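You operate a simulated robot arm through the tools that you are given. There is no shell and no other tool. Be economical: measure what you need, move in short steps, check, and stop when the job is done.

Carry out the task below with a simulated robot arm. There is one attempt and no reset: what you move stays moved.

TASK
Put the plain biscuit and the pink muffin on the tray with the red handle.
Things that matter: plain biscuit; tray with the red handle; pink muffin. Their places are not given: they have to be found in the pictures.

It is judged by the outcome, as a careful person would: the job done as asked, and still so three seconds after it is handed in. It fails if anything else is knocked over, pushed out of place, dropped, spilled or broken.

THE ROBOT
A 7-joint arm with a two-finger parallel gripper, fixed in place. Base frame: the origin is at the foot of the arm, x ahead of it, y to its left, z up; the work surface is at about z = 80. Lengths are in cm, angles in degrees, forces in N, time in s.
With the tool pointing down near the work surface it reaches from about 24 to 68 cm from the base axis. Its first joint turns from -66.0 to 66.0 degrees. Payload 2.4 kg.
Tool frame: the origin (TCP) lies between the finger pads and is the grasp point; the fingertips stand 3 cm ahead of it; z points along the fingers, y is the line along which they close. The gripper opens to 9.4 cm. The fingers are 2.8 cm wide and 1 cm thick; the gripper's body (5 by 9.6 cm) begins 5.5 cm behind the TCP.
Orientation is told as [roll, pitch, yaw] about the base's x, y, z axes, in that order, counted from this pose: with the fingers straight down and closing along the base's y, the tool's x points along the base's -x, its y along +y and its z along -z.

THE INTERFACE
- The arm moves only by the tool apply_moves. Its argument "increments" is a list of rows, each an object of numbers (a shift or turn left out is 0, a gripper value left out holds the last): "dx", "dy", "dz": the shift along the base's x, y, z in cm; "rx", "ry", "rz": the turn, a rotation vector about the base's x, y, z in degrees. In form: [{"dx": .., "dy": .., "dz": .., "rx": .., "ry": .., "rz": ..}, ...]. A call has 1 to 10 rows; each row is the pose to reach, as a shift and turn from the pose commanded when the call began. "fingers" is the gripper command, from -1 (shut) to 1 (fully open), values between in proportion, set as the call begins (left out, the last holds). A row lasts 0.2 s, in which the tool goes at most 5 cm and 8.6 degrees; a call with a longer step from one row to the next is refused whole, and so is a gripper value outside its range. A pose out of reach is approached as far as the arm can. The call stops where the force on the tool passes 40 N (or 10 N more than at its start, if that is more) or the arm is blocked; 0.2 s more then pass. The fingers move at their own pace (about 15.3 cm/s each) and stop on an object; they squeeze with about 38 N. The grip force told is the motor's: it shows also when the fingers shut on nothing. Time passes only in rows, and 0.2 s behind the last, so rows that repeat a pose let the fingers close. It gives the time, the measured TCP pose, the force on the tool (base axes), the opening and the grip force at its end, in the units of the frame above (readings bear some noise).
- Cameras (640 x 400 px; columns grow to the right, rows downward): "scene" is fixed at [4.79, 51.05, 141.83]; the picture's right is [-0.38, -0.92, 0.00], its down [-0.74, 0.31, -0.60] and it looks along [0.55, -0.23, -0.80] (base axes); focal length 315 px, centre (320, 200). "wrist" rides on the gripper at [-3.7, 0, -5.8] in the tool frame; the picture's right is [0.00, -1.00, 0.00], its down [0.97, 0.00, -0.24] and it looks along [0.24, 0.00, 0.97] (tool axes); focal length 218 px, centre (320, 200).
- capture(camera): a new picture of that camera. No time passes.
- measure_at(camera, pixels): for up to 12 pixels [column, row] of the newest picture of that camera ("zoom" is the newest enlarged one), the place [x, y, z] in the base frame of the surface seen there, good to about 0.2 cm. No time passes.
- close_up(camera, box): a new picture of the part [left, top, right, bottom] of that camera's present view, enlarged. No time passes.
- close_job(): hands the job in; it is judged then, once.

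Work in short steps. Measure before you move; look again where a grasp or a placing could have gone wrong, and mend it. You have 60 turns and 26 pictures in all, the two below and enlarged ones among them. Open the gripper and draw the arm clear of the work before you hand the job in, unless the task says otherwise; then end with one line.

The tools are called by a JSON object that holds its "fn" and its "kwargs". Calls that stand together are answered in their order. apply_moves: Moves the arm, as the interface text tells. Its arguments: {"type":"object","properties":{"increments":{"type":"array","items":{"type":"object","properties":{"dx":{"type":"number"},"dy":{"type":"number"},"dz":{"type":"number"},"rx":{"type":"number"},"ry":{"type":"number"},"rz":{"type":"number"}}}},"fingers":{"type":"number"}},"required":["increments"]} The other tools are called the same way: capture (camera) takes a picture; measure_at (camera, pixels) gives the place of the surface under pixels of a picture; close_up (camera, box) takes an enlarged picture of a part of a camera's view; close_job () hands the job in.

At the start:

```text
time: 0.0
tcp_pos: [25.83, 31.86, 108.73]
tool_rot: [0.1, 0.0, 0.0]
wrist_force: [-0.3, -0.4, 0.3]
opening: 9.39
finger_force: 0.2
```

scene: 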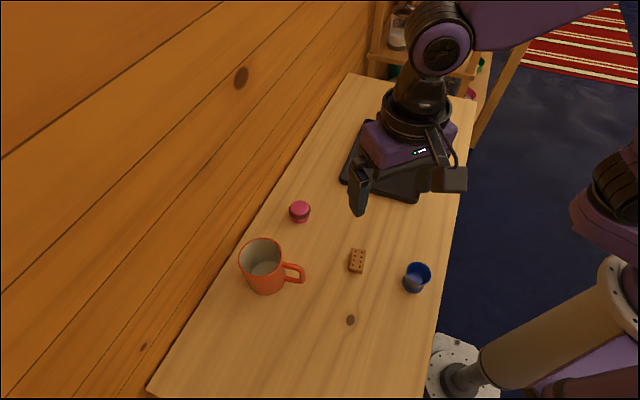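
wrist: 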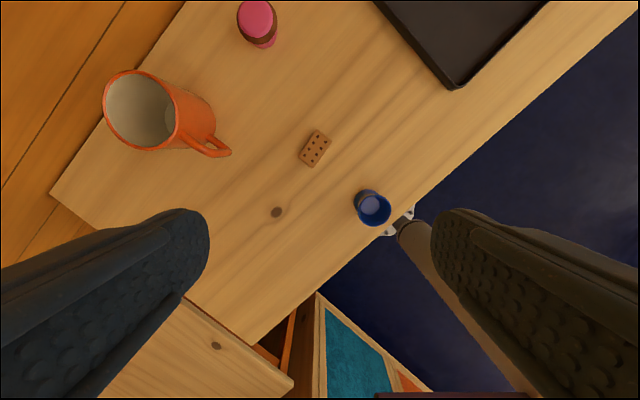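

The small pink item is at scene (300,211), a biscuit at (357,260), and a dark tray is behind the gripper around (390,170). I'll look closer at each and measure them.

{"fn": "close_up", "kwargs": {"camera": "scene", "box": [220, 60, 500, 310]}}

{"fn": "measure_at", "kwargs": {"camera": "scene", "pixels": [[300, 208], [300, 220], [357, 260], [352, 271], [362, 250], [345, 180], [418, 200], [366, 122], [410, 265], [265, 260], [350, 320], [400, 190]]}}

{"fn": "measure_at", "kwargs": {"camera": "wrist", "pixels": [[256, 18], [315, 148], [455, 82], [420, 20], [372, 205], [322, 132], [308, 165], [230, 152]]}}

```text
1.60 times, centred on (360, 185) of scene
```

zoom: 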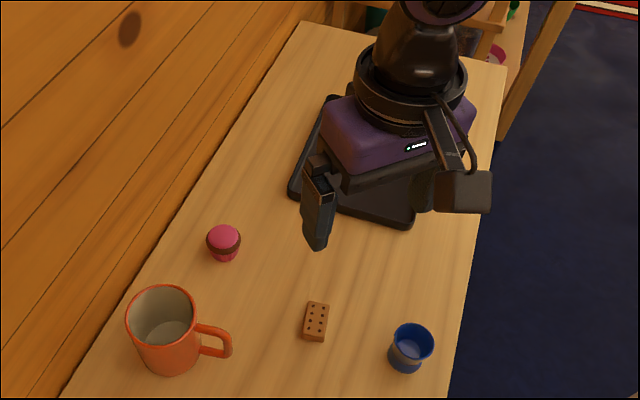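

```text
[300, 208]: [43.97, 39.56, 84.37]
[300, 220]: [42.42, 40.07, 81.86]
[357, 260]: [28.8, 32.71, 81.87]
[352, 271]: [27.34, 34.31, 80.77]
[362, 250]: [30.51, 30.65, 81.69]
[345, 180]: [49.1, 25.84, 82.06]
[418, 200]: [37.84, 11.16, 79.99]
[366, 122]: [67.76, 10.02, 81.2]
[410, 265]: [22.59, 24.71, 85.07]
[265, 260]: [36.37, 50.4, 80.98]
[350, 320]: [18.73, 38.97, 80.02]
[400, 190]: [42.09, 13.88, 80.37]
```

```text
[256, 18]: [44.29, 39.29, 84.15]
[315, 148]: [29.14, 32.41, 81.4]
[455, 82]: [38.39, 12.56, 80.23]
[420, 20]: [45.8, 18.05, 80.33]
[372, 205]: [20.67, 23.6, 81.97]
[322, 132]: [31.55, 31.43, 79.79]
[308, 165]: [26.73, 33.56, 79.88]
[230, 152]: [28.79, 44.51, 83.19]
```

The tray's far side and handle are hidden behind the arm. I'll carry the gripper over the tray at height to see it with the wrist camera.

{"fn": "apply_moves", "kwargs": {"increments": [{"dx": 4, "dy": -2}, {"dx": 8, "dy": -4}, {"dx": 12, "dy": -6.5}, {"dx": 16, "dy": -9}, {"dx": 20, "dy": -11.5}, {"dx": 24, "dy": -14}, {"dx": 27, "dy": -16}, {"dx": 27, "dy": -16}]}}

{"fn": "capture", "kwargs": {"camera": "wrist"}}

{"fn": "capture", "kwargs": {"camera": "scene"}}

```text
time: 1.8
tcp_pos: [52.62, 15.67, 108.86]
tool_rot: [0.1, 0.0, 0.1]
wrist_force: [0.7, -0.1, 0.7]
opening: 9.41
finger_force: 0.2
```

```text
22 pictures are left
```

wrist: 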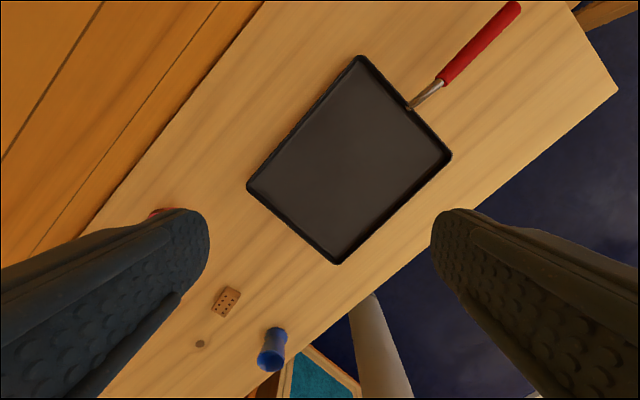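

```text
21 pictures are left
```

scene: 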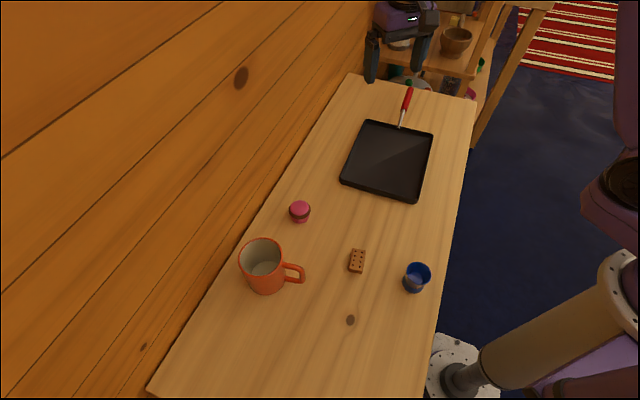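

The single red-handled tray is now clear: scene corners near (345,181), (415,198), (432,133), (372,122). I'll measure the tray, biscuit and muffin precisely.

{"fn": "close_up", "kwargs": {"camera": "scene", "box": [270, 190, 400, 280]}}

{"fn": "measure_at", "kwargs": {"camera": "scene", "pixels": [[344, 180], [416, 199], [432, 133], [371, 122], [388, 160], [365, 172], [400, 175], [395, 145]]}}

```text
4.44 times, centred on (335, 235) of scene
```

zoom: 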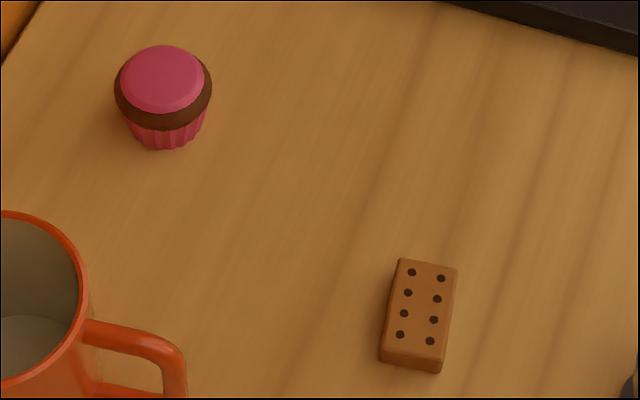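

```text
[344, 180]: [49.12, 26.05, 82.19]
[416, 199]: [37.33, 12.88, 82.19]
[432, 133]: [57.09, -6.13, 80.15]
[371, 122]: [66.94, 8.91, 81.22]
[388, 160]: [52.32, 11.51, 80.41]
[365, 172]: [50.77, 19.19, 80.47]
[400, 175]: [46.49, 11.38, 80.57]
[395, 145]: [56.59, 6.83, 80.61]
```

{"fn": "measure_at", "kwargs": {"camera": "zoom", "pixels": [[400, 262], [455, 270], [440, 360], [383, 350], [419, 310], [163, 75], [116, 92], [210, 92], [163, 125], [163, 146], [163, 48], [183, 365]]}}

```text
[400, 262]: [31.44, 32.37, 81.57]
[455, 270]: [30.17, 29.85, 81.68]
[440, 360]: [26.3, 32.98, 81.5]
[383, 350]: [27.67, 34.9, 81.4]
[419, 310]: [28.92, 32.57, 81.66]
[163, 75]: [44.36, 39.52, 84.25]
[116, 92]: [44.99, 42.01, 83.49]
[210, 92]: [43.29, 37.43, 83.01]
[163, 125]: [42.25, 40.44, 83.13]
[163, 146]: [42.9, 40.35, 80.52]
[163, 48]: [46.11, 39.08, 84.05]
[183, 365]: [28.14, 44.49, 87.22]
```

Biscuit: centre ≈ (28.9, 32.5), top 81.6, short side about 33° clockwise from y. The tray centre is ≈ (52.5, 11), floor 80.5. I'll move above the biscuit, turned to close across its short side.

{"fn": "apply_moves", "kwargs": {"increments": [{"dx": -3.5, "dy": 2.5, "rz": -5}, {"dx": -7, "dy": 5, "rz": -10}, {"dx": -10.5, "dy": 7.4, "rz": -15}, {"dx": -14, "dy": 9.9, "rz": -20}, {"dx": -17.5, "dy": 12.4, "rz": -25}, {"dx": -21, "dy": 14.9, "rz": -29}, {"dx": -23.7, "dy": 16.8, "dz": -3, "rz": -33}, {"dx": -23.7, "dy": 16.8, "dz": -8, "rz": -33}, {"dx": -23.7, "dy": 16.8, "dz": -13, "rz": -33}, {"dx": -23.7, "dy": 16.8, "dz": -16, "rz": -33}], "fingers": 0.4}}

{"fn": "capture", "kwargs": {"camera": "wrist"}}

{"fn": "measure_at", "kwargs": {"camera": "scene", "pixels": [[262, 205], [275, 195], [250, 190], [260, 180]]}}

```text
time: 4.0
tcp_pos: [29.07, 32.76, 92.65]
tool_rot: [0.0, 0.0, -33.0]
wrist_force: [-0.8, -0.7, -0.1]
opening: 6.59
finger_force: 0.2
```

```text
19 pictures are left
```

wrist: 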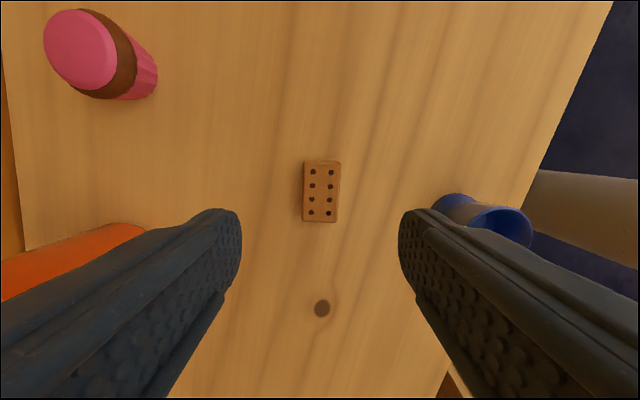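

```text
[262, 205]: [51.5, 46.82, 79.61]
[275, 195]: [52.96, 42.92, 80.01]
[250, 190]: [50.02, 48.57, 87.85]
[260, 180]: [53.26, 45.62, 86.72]
```

The biscuit is aligned and centred between the fingers (col 321). I'll narrow the opening a little for cup clearance and check the biscuit's centre before descending.

{"fn": "measure_at", "kwargs": {"camera": "wrist", "pixels": [[321, 163], [321, 192], [321, 218], [306, 192], [338, 192], [437, 215], [450, 200]]}}

{"fn": "apply_moves", "kwargs": {"increments": [{"dz": -3}, {"dz": -5}], "fingers": 0.15}}

```text
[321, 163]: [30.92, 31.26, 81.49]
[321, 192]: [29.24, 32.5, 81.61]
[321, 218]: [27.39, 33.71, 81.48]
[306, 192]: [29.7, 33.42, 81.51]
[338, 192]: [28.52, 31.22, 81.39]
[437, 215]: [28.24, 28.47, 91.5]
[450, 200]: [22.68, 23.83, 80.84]
```

```text
time: 4.6
tcp_pos: [29.0, 32.64, 87.76]
tool_rot: [0.0, 0.0, -33.0]
wrist_force: [0.3, 0.1, -0.3]
opening: 5.4
finger_force: 0.0
```

The biscuit centre is (29.15, 32.45), so I'll lower to TCP z ≈ 83.3.

{"fn": "apply_moves", "kwargs": {"increments": [{"dx": 0.1, "dy": -0.1, "dz": -2.5}, {"dx": 0.1, "dy": -0.1, "dz": -4.4}, {"dx": 0.1, "dy": -0.1, "dz": -4.4}]}}

{"fn": "apply_moves", "kwargs": {"increments": [{}, {}, {}], "fingers": -1}}

{"fn": "apply_moves", "kwargs": {"increments": [{"dz": 3}, {"dz": 7}, {"dz": 10}, {"dz": 10}]}}

{"fn": "capture", "kwargs": {"camera": "wrist"}}

```text
time: 5.4
tcp_pos: [29.13, 32.55, 83.46]
tool_rot: [0.1, 0.0, -33.0]
wrist_force: [-0.3, 0.6, -0.4]
opening: 5.4
finger_force: 0.2
```

```text
time: 6.2
tcp_pos: [29.1, 32.53, 83.48]
tool_rot: [0.0, 0.0, -32.9]
wrist_force: [0.5, 0.6, -0.7]
opening: 2.8
finger_force: 37.7
```

```text
time: 7.2
tcp_pos: [29.11, 32.54, 93.54]
tool_rot: [0.0, 0.0, -33.0]
wrist_force: [0.7, -0.2, 0.1]
opening: 2.8
finger_force: 38.1
```

```text
18 pictures are left
```

wrist: 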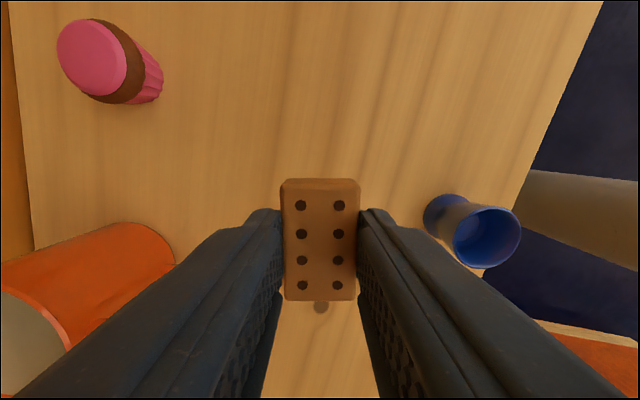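

The biscuit is held firmly. I'll carry it to (47, 16) on the tray and lower it to TCP z ≈ 84.2, with the floor about 0.6 above the table.

{"fn": "apply_moves", "kwargs": {"increments": [{"dx": 3.3, "dy": -3}, {"dx": 6.6, "dy": -6}, {"dx": 9.9, "dy": -9}, {"dx": 13.2, "dy": -12}, {"dx": 16, "dy": -14.7}, {"dx": 17.9, "dy": -16.5}, {"dx": 17.9, "dy": -16.5, "dz": -3}, {"dx": 17.9, "dy": -16.5, "dz": -6}, {"dx": 17.9, "dy": -16.5, "dz": -6}]}}

{"fn": "capture", "kwargs": {"camera": "scene"}}

{"fn": "capture", "kwargs": {"camera": "wrist"}}

```text
time: 9.2
tcp_pos: [47.11, 16.16, 87.49]
tool_rot: [0.0, 0.0, -33.0]
wrist_force: [-0.2, 0.9, -0.8]
opening: 2.79
finger_force: 38.3
```

```text
17 pictures are left
```

scene: 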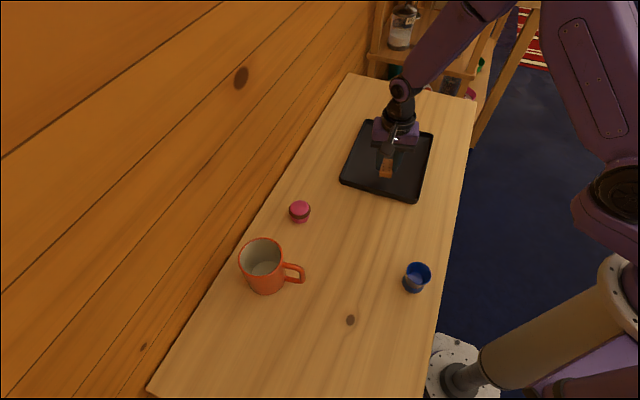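

```text
16 pictures are left
```

wrist: 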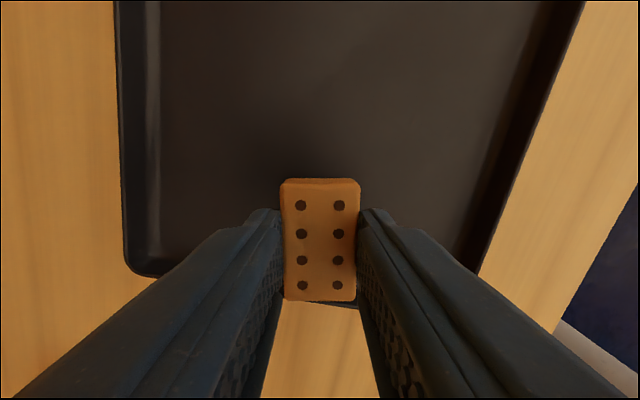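

The biscuit's rear looks close to the tray's near rim (row ~300), so I'll measure the rim before lowering.

{"fn": "measure_at", "kwargs": {"camera": "wrist", "pixels": [[145, 268], [165, 255], [200, 240], [345, 305], [320, 298], [320, 182], [470, 268], [300, 100], [126, 200]]}}

{"fn": "measure_at", "kwargs": {"camera": "scene", "pixels": [[362, 184], [380, 190], [400, 195], [378, 185], [398, 190], [362, 179], [426, 160]]}}

```text
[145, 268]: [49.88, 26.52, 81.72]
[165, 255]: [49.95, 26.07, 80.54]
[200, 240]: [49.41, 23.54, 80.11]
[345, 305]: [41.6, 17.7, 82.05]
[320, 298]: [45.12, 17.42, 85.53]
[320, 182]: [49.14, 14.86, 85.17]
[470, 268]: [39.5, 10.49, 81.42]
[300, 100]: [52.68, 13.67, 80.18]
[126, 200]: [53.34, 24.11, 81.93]
```

```text
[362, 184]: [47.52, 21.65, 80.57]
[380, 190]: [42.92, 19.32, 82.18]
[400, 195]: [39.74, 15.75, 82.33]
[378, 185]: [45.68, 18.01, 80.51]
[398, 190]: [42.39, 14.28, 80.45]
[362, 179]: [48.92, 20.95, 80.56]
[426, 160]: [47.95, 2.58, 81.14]
```

The rear clears the rim by about 2.5 cm. I'll shift 1.5 cm further inward and lower to z ≈ 84.1.

{"fn": "apply_moves", "kwargs": {"increments": [{"dx": 1.1, "dy": -1.0}, {"dx": 1.1, "dy": -1.0, "dz": -1.7}, {"dx": 1.1, "dy": -1.0, "dz": -2.8}, {"dx": 1.1, "dy": -1.0, "dz": -3.3}, {"dx": 1.1, "dy": -1.0, "dz": -3.3}]}}

```text
time: 10.4
tcp_pos: [48.22, 15.06, 84.09]
tool_rot: [0.0, 0.0, -32.9]
wrist_force: [-0.5, 1.0, -0.4]
opening: 2.78
finger_force: 37.8
```

No contact yet; I'll creep down slightly and then release.

{"fn": "apply_moves", "kwargs": {"increments": [{"dz": -0.15}, {"dz": -0.25}, {"dz": -0.25}]}}

{"fn": "apply_moves", "kwargs": {"increments": [{}, {}], "fingers": 0}}

{"fn": "apply_moves", "kwargs": {"increments": [{"dz": 3}, {"dz": 7}, {"dz": 11}, {"dz": 11}]}}

{"fn": "capture", "kwargs": {"camera": "wrist"}}

```text
time: 11.2
tcp_pos: [48.24, 15.04, 83.94]
tool_rot: [0.0, 0.0, -33.0]
wrist_force: [-0.2, -0.3, -0.2]
opening: 2.81
finger_force: 38.3
```

```text
time: 11.8
tcp_pos: [48.27, 15.02, 83.86]
tool_rot: [0.1, 0.0, -33.1]
wrist_force: [0.0, 0.8, -0.2]
opening: 4.7
finger_force: 0.0
```

```text
time: 12.8
tcp_pos: [48.26, 14.99, 94.93]
tool_rot: [0.1, 0.1, -33.0]
wrist_force: [0.0, 0.3, -0.2]
opening: 4.7
finger_force: 0.1
```

```text
15 pictures are left
```

wrist: 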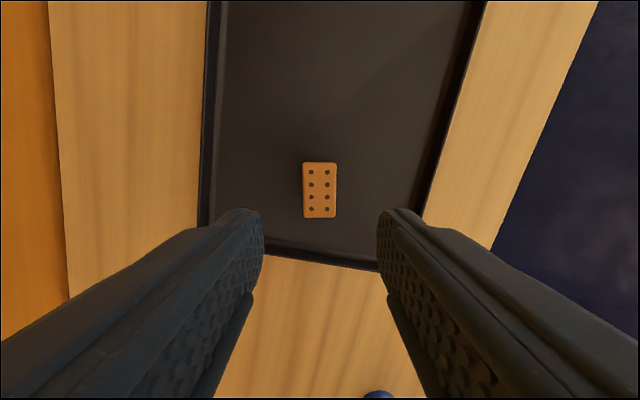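

The biscuit lies flat on the tray. Next I'll open the gripper and go above the muffin at about (44.1, 39.8).

{"fn": "apply_moves", "kwargs": {"increments": [{"dx": -0.7, "dy": 4.2}, {"dx": -1.4, "dy": 8.6}, {"dx": -2.1, "dy": 13}, {"dx": -2.8, "dy": 17.4}, {"dx": -3.5, "dy": 21.6}, {"dx": -4.1, "dy": 24.8}, {"dx": -4.1, "dy": 24.8}], "fingers": 0.6}}

{"fn": "capture", "kwargs": {"camera": "wrist"}}

```text
time: 14.4
tcp_pos: [43.99, 39.93, 95.01]
tool_rot: [0.0, 0.1, -33.0]
wrist_force: [0.5, 0.3, -0.7]
opening: 7.53
finger_force: 0.1
```

```text
14 pictures are left
```

wrist: 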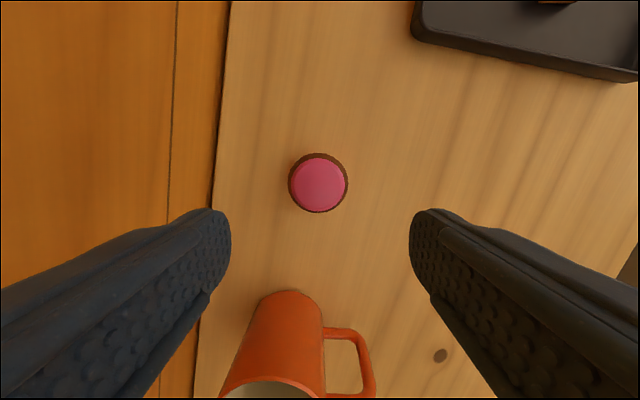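

The muffin is at (318,183), and I'll measure its edges and the mug.

{"fn": "measure_at", "kwargs": {"camera": "wrist", "pixels": [[318, 155], [318, 183], [318, 209], [290, 183], [346, 183], [205, 215], [285, 292], [345, 328]]}}

```text
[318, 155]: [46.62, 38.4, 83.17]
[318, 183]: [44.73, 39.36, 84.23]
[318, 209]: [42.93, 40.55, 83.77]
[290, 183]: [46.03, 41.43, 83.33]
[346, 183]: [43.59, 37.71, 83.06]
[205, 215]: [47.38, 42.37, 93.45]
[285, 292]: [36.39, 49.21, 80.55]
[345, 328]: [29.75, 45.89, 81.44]
```

The muffin centre is ≈ (44.75, 39.5), with its widest ring at z ≈ 83. I'll descend to TCP z ≈ 84.0 and grip.

{"fn": "apply_moves", "kwargs": {"increments": [{"dx": 0.7, "dy": -0.4}, {"dx": 0.7, "dy": -0.4, "dz": -4}, {"dx": 0.7, "dy": -0.4, "dz": -8}, {"dx": 0.7, "dy": -0.4, "dz": -10}, {"dx": 0.7, "dy": -0.4, "dz": -11}, {"dx": 0.7, "dy": -0.4, "dz": -11}]}}

{"fn": "apply_moves", "kwargs": {"increments": [{}, {}, {}], "fingers": -1}}

{"fn": "apply_moves", "kwargs": {"increments": [{"dz": 2}, {"dz": 5}, {"dz": 9}, {"dz": 11}, {"dz": 11}]}}

{"fn": "capture", "kwargs": {"camera": "wrist"}}

{"fn": "close_up", "kwargs": {"camera": "scene", "box": [220, 90, 460, 240]}}

```text
time: 15.8
tcp_pos: [44.85, 39.42, 83.74]
tool_rot: [0.0, 0.1, -33.1]
wrist_force: [1.0, -0.1, 0.1]
opening: 7.51
finger_force: 0.0
```

```text
time: 16.6
tcp_pos: [44.86, 39.4, 83.73]
tool_rot: [0.0, 0.0, -33.0]
wrist_force: [-0.4, 0.1, 0.7]
opening: 4.72
finger_force: 38.2
```

```text
time: 17.8
tcp_pos: [44.84, 39.36, 94.94]
tool_rot: [0.0, -0.1, -33.0]
wrist_force: [0.0, 0.6, -0.5]
opening: 4.69
finger_force: 37.9
```

```text
13 pictures are left
```

wrist: 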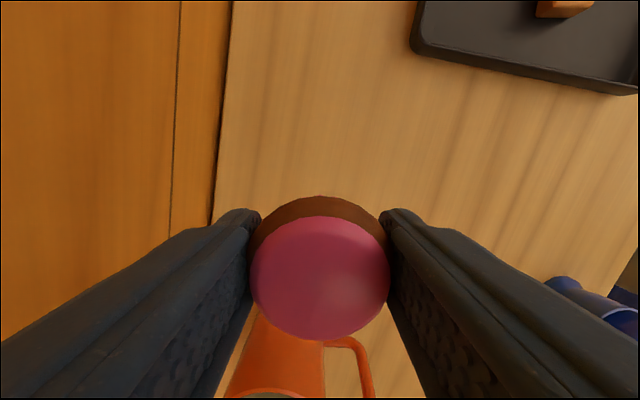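

```text
2.67 times, centred on (340, 165) of scene
```

zoom: 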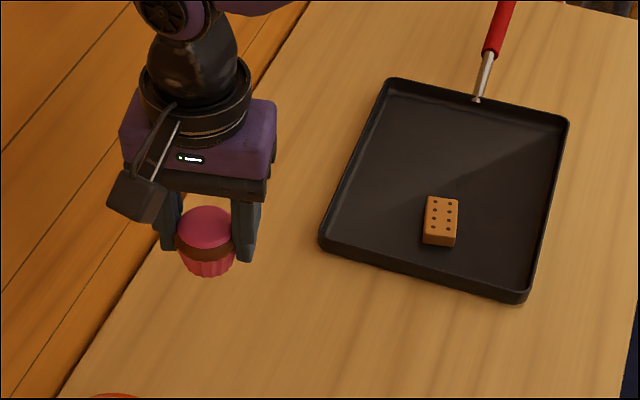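

The muffin is held upright and the biscuit is flat on the tray. I'll carry the muffin to about (56, 9.5), stopping above the tray.

{"fn": "apply_moves", "kwargs": {"increments": [{"dx": 1.6, "dy": -4.2}, {"dx": 3.2, "dy": -8.5}, {"dx": 4.8, "dy": -12.8}, {"dx": 6.4, "dy": -17.1}, {"dx": 8, "dy": -21.4}, {"dx": 9.6, "dy": -25.7}, {"dx": 11.1, "dy": -29.9}, {"dx": 11.1, "dy": -29.9, "dz": -4}, {"dx": 11.1, "dy": -29.9, "dz": -7}, {"dx": 11.1, "dy": -29.9, "dz": -7}]}}

{"fn": "close_up", "kwargs": {"camera": "scene", "box": [300, 80, 480, 220]}}

```text
time: 20.0
tcp_pos: [56.13, 9.54, 87.92]
tool_rot: [0.0, 0.1, -33.0]
wrist_force: [-0.1, -0.2, -0.7]
opening: 4.71
finger_force: 37.6
```

```text
2.86 times, centred on (390, 150) of scene
```

zoom: 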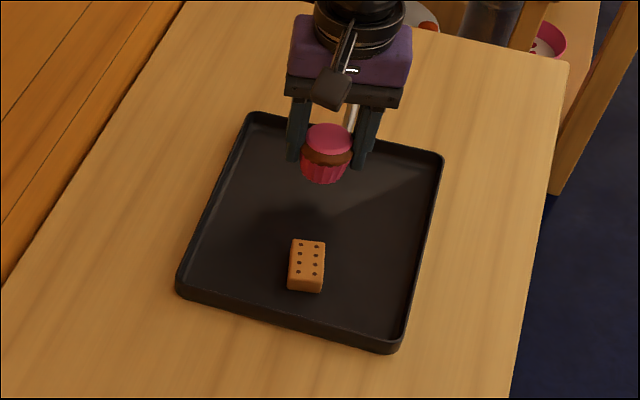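

The muffin is above the far half of the tray. I'll lower gently to z ≈ 84.1 and check the force.

{"fn": "apply_moves", "kwargs": {"increments": [{"dz": -2}, {"dz": -3}, {"dz": -3.5}, {"dz": -3.7}, {"dz": -3.85}, {"dz": -3.85}]}}

```text
time: 21.4
tcp_pos: [56.04, 9.52, 84.14]
tool_rot: [0.0, 0.0, -33.0]
wrist_force: [-6.3, -1.9, 18.3]
opening: 4.7
finger_force: 37.6
```

There is contact with the tray floor (18 N). I'll ease up slightly, release and retreat.

{"fn": "apply_moves", "kwargs": {"increments": [{"dz": 0.1}, {"dz": 0.1}]}}

{"fn": "apply_moves", "kwargs": {"increments": [{}, {}, {}], "fingers": 0.4}}

{"fn": "apply_moves", "kwargs": {"increments": [{"dz": 2}, {"dz": 6}, {"dz": 10}, {"dz": 14}, {"dz": 18}, {"dz": 18}]}}

{"fn": "capture", "kwargs": {"camera": "wrist"}}

{"fn": "capture", "kwargs": {"camera": "scene"}}

```text
time: 22.0
tcp_pos: [55.95, 9.48, 83.98]
tool_rot: [-0.1, 0.0, -33.0]
wrist_force: [-2.2, -1.0, 9.7]
opening: 4.7
finger_force: 38.4
```

```text
time: 22.8
tcp_pos: [55.92, 9.53, 84.22]
tool_rot: [0.1, 0.1, -33.0]
wrist_force: [-0.2, -0.2, -0.1]
opening: 6.6
finger_force: 0.1
```

```text
time: 24.2
tcp_pos: [56.03, 9.46, 102.4]
tool_rot: [0.0, 0.0, -33.0]
wrist_force: [-0.2, 0.3, -0.7]
opening: 6.6
finger_force: 0.1
```

```text
10 pictures are left
```

wrist: 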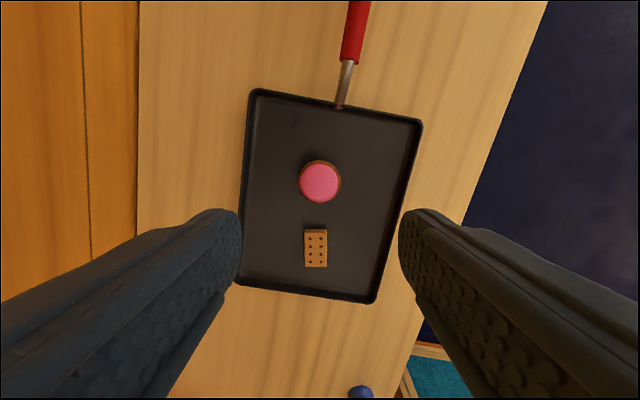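

```text
9 pictures are left
```

scene: 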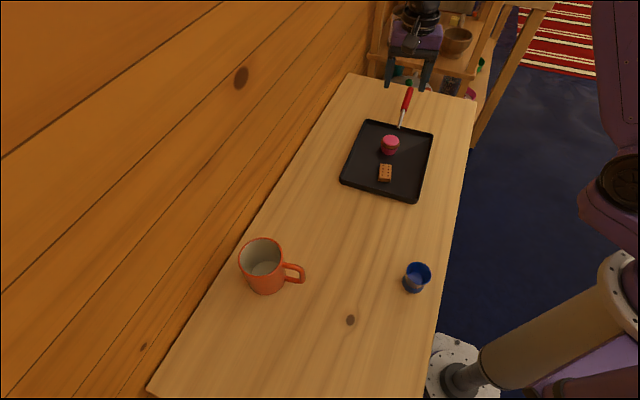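

Both items stand on the tray, and the mug, cup and tray haven't moved. The gripper is open and about 18 cm above, so I'll open it fully, rise a little more and hand in.

{"fn": "apply_moves", "kwargs": {"increments": [{"dx": -2, "dz": 3}, {"dx": -4, "dz": 6}, {"dx": -4, "dz": 6}], "fingers": 1}}

{"fn": "close_job", "kwargs": {}}

```text
time: 25.0
tcp_pos: [51.85, 9.55, 108.42]
tool_rot: [0.0, -0.1, -32.9]
wrist_force: [-0.4, -0.2, 0.3]
opening: 9.39
finger_force: 0.1
```

```text
The job is handed in.
```

The plain biscuit and the pink muffin are both on the tray with the red handle, nothing else was disturbed, and the job is handed in.
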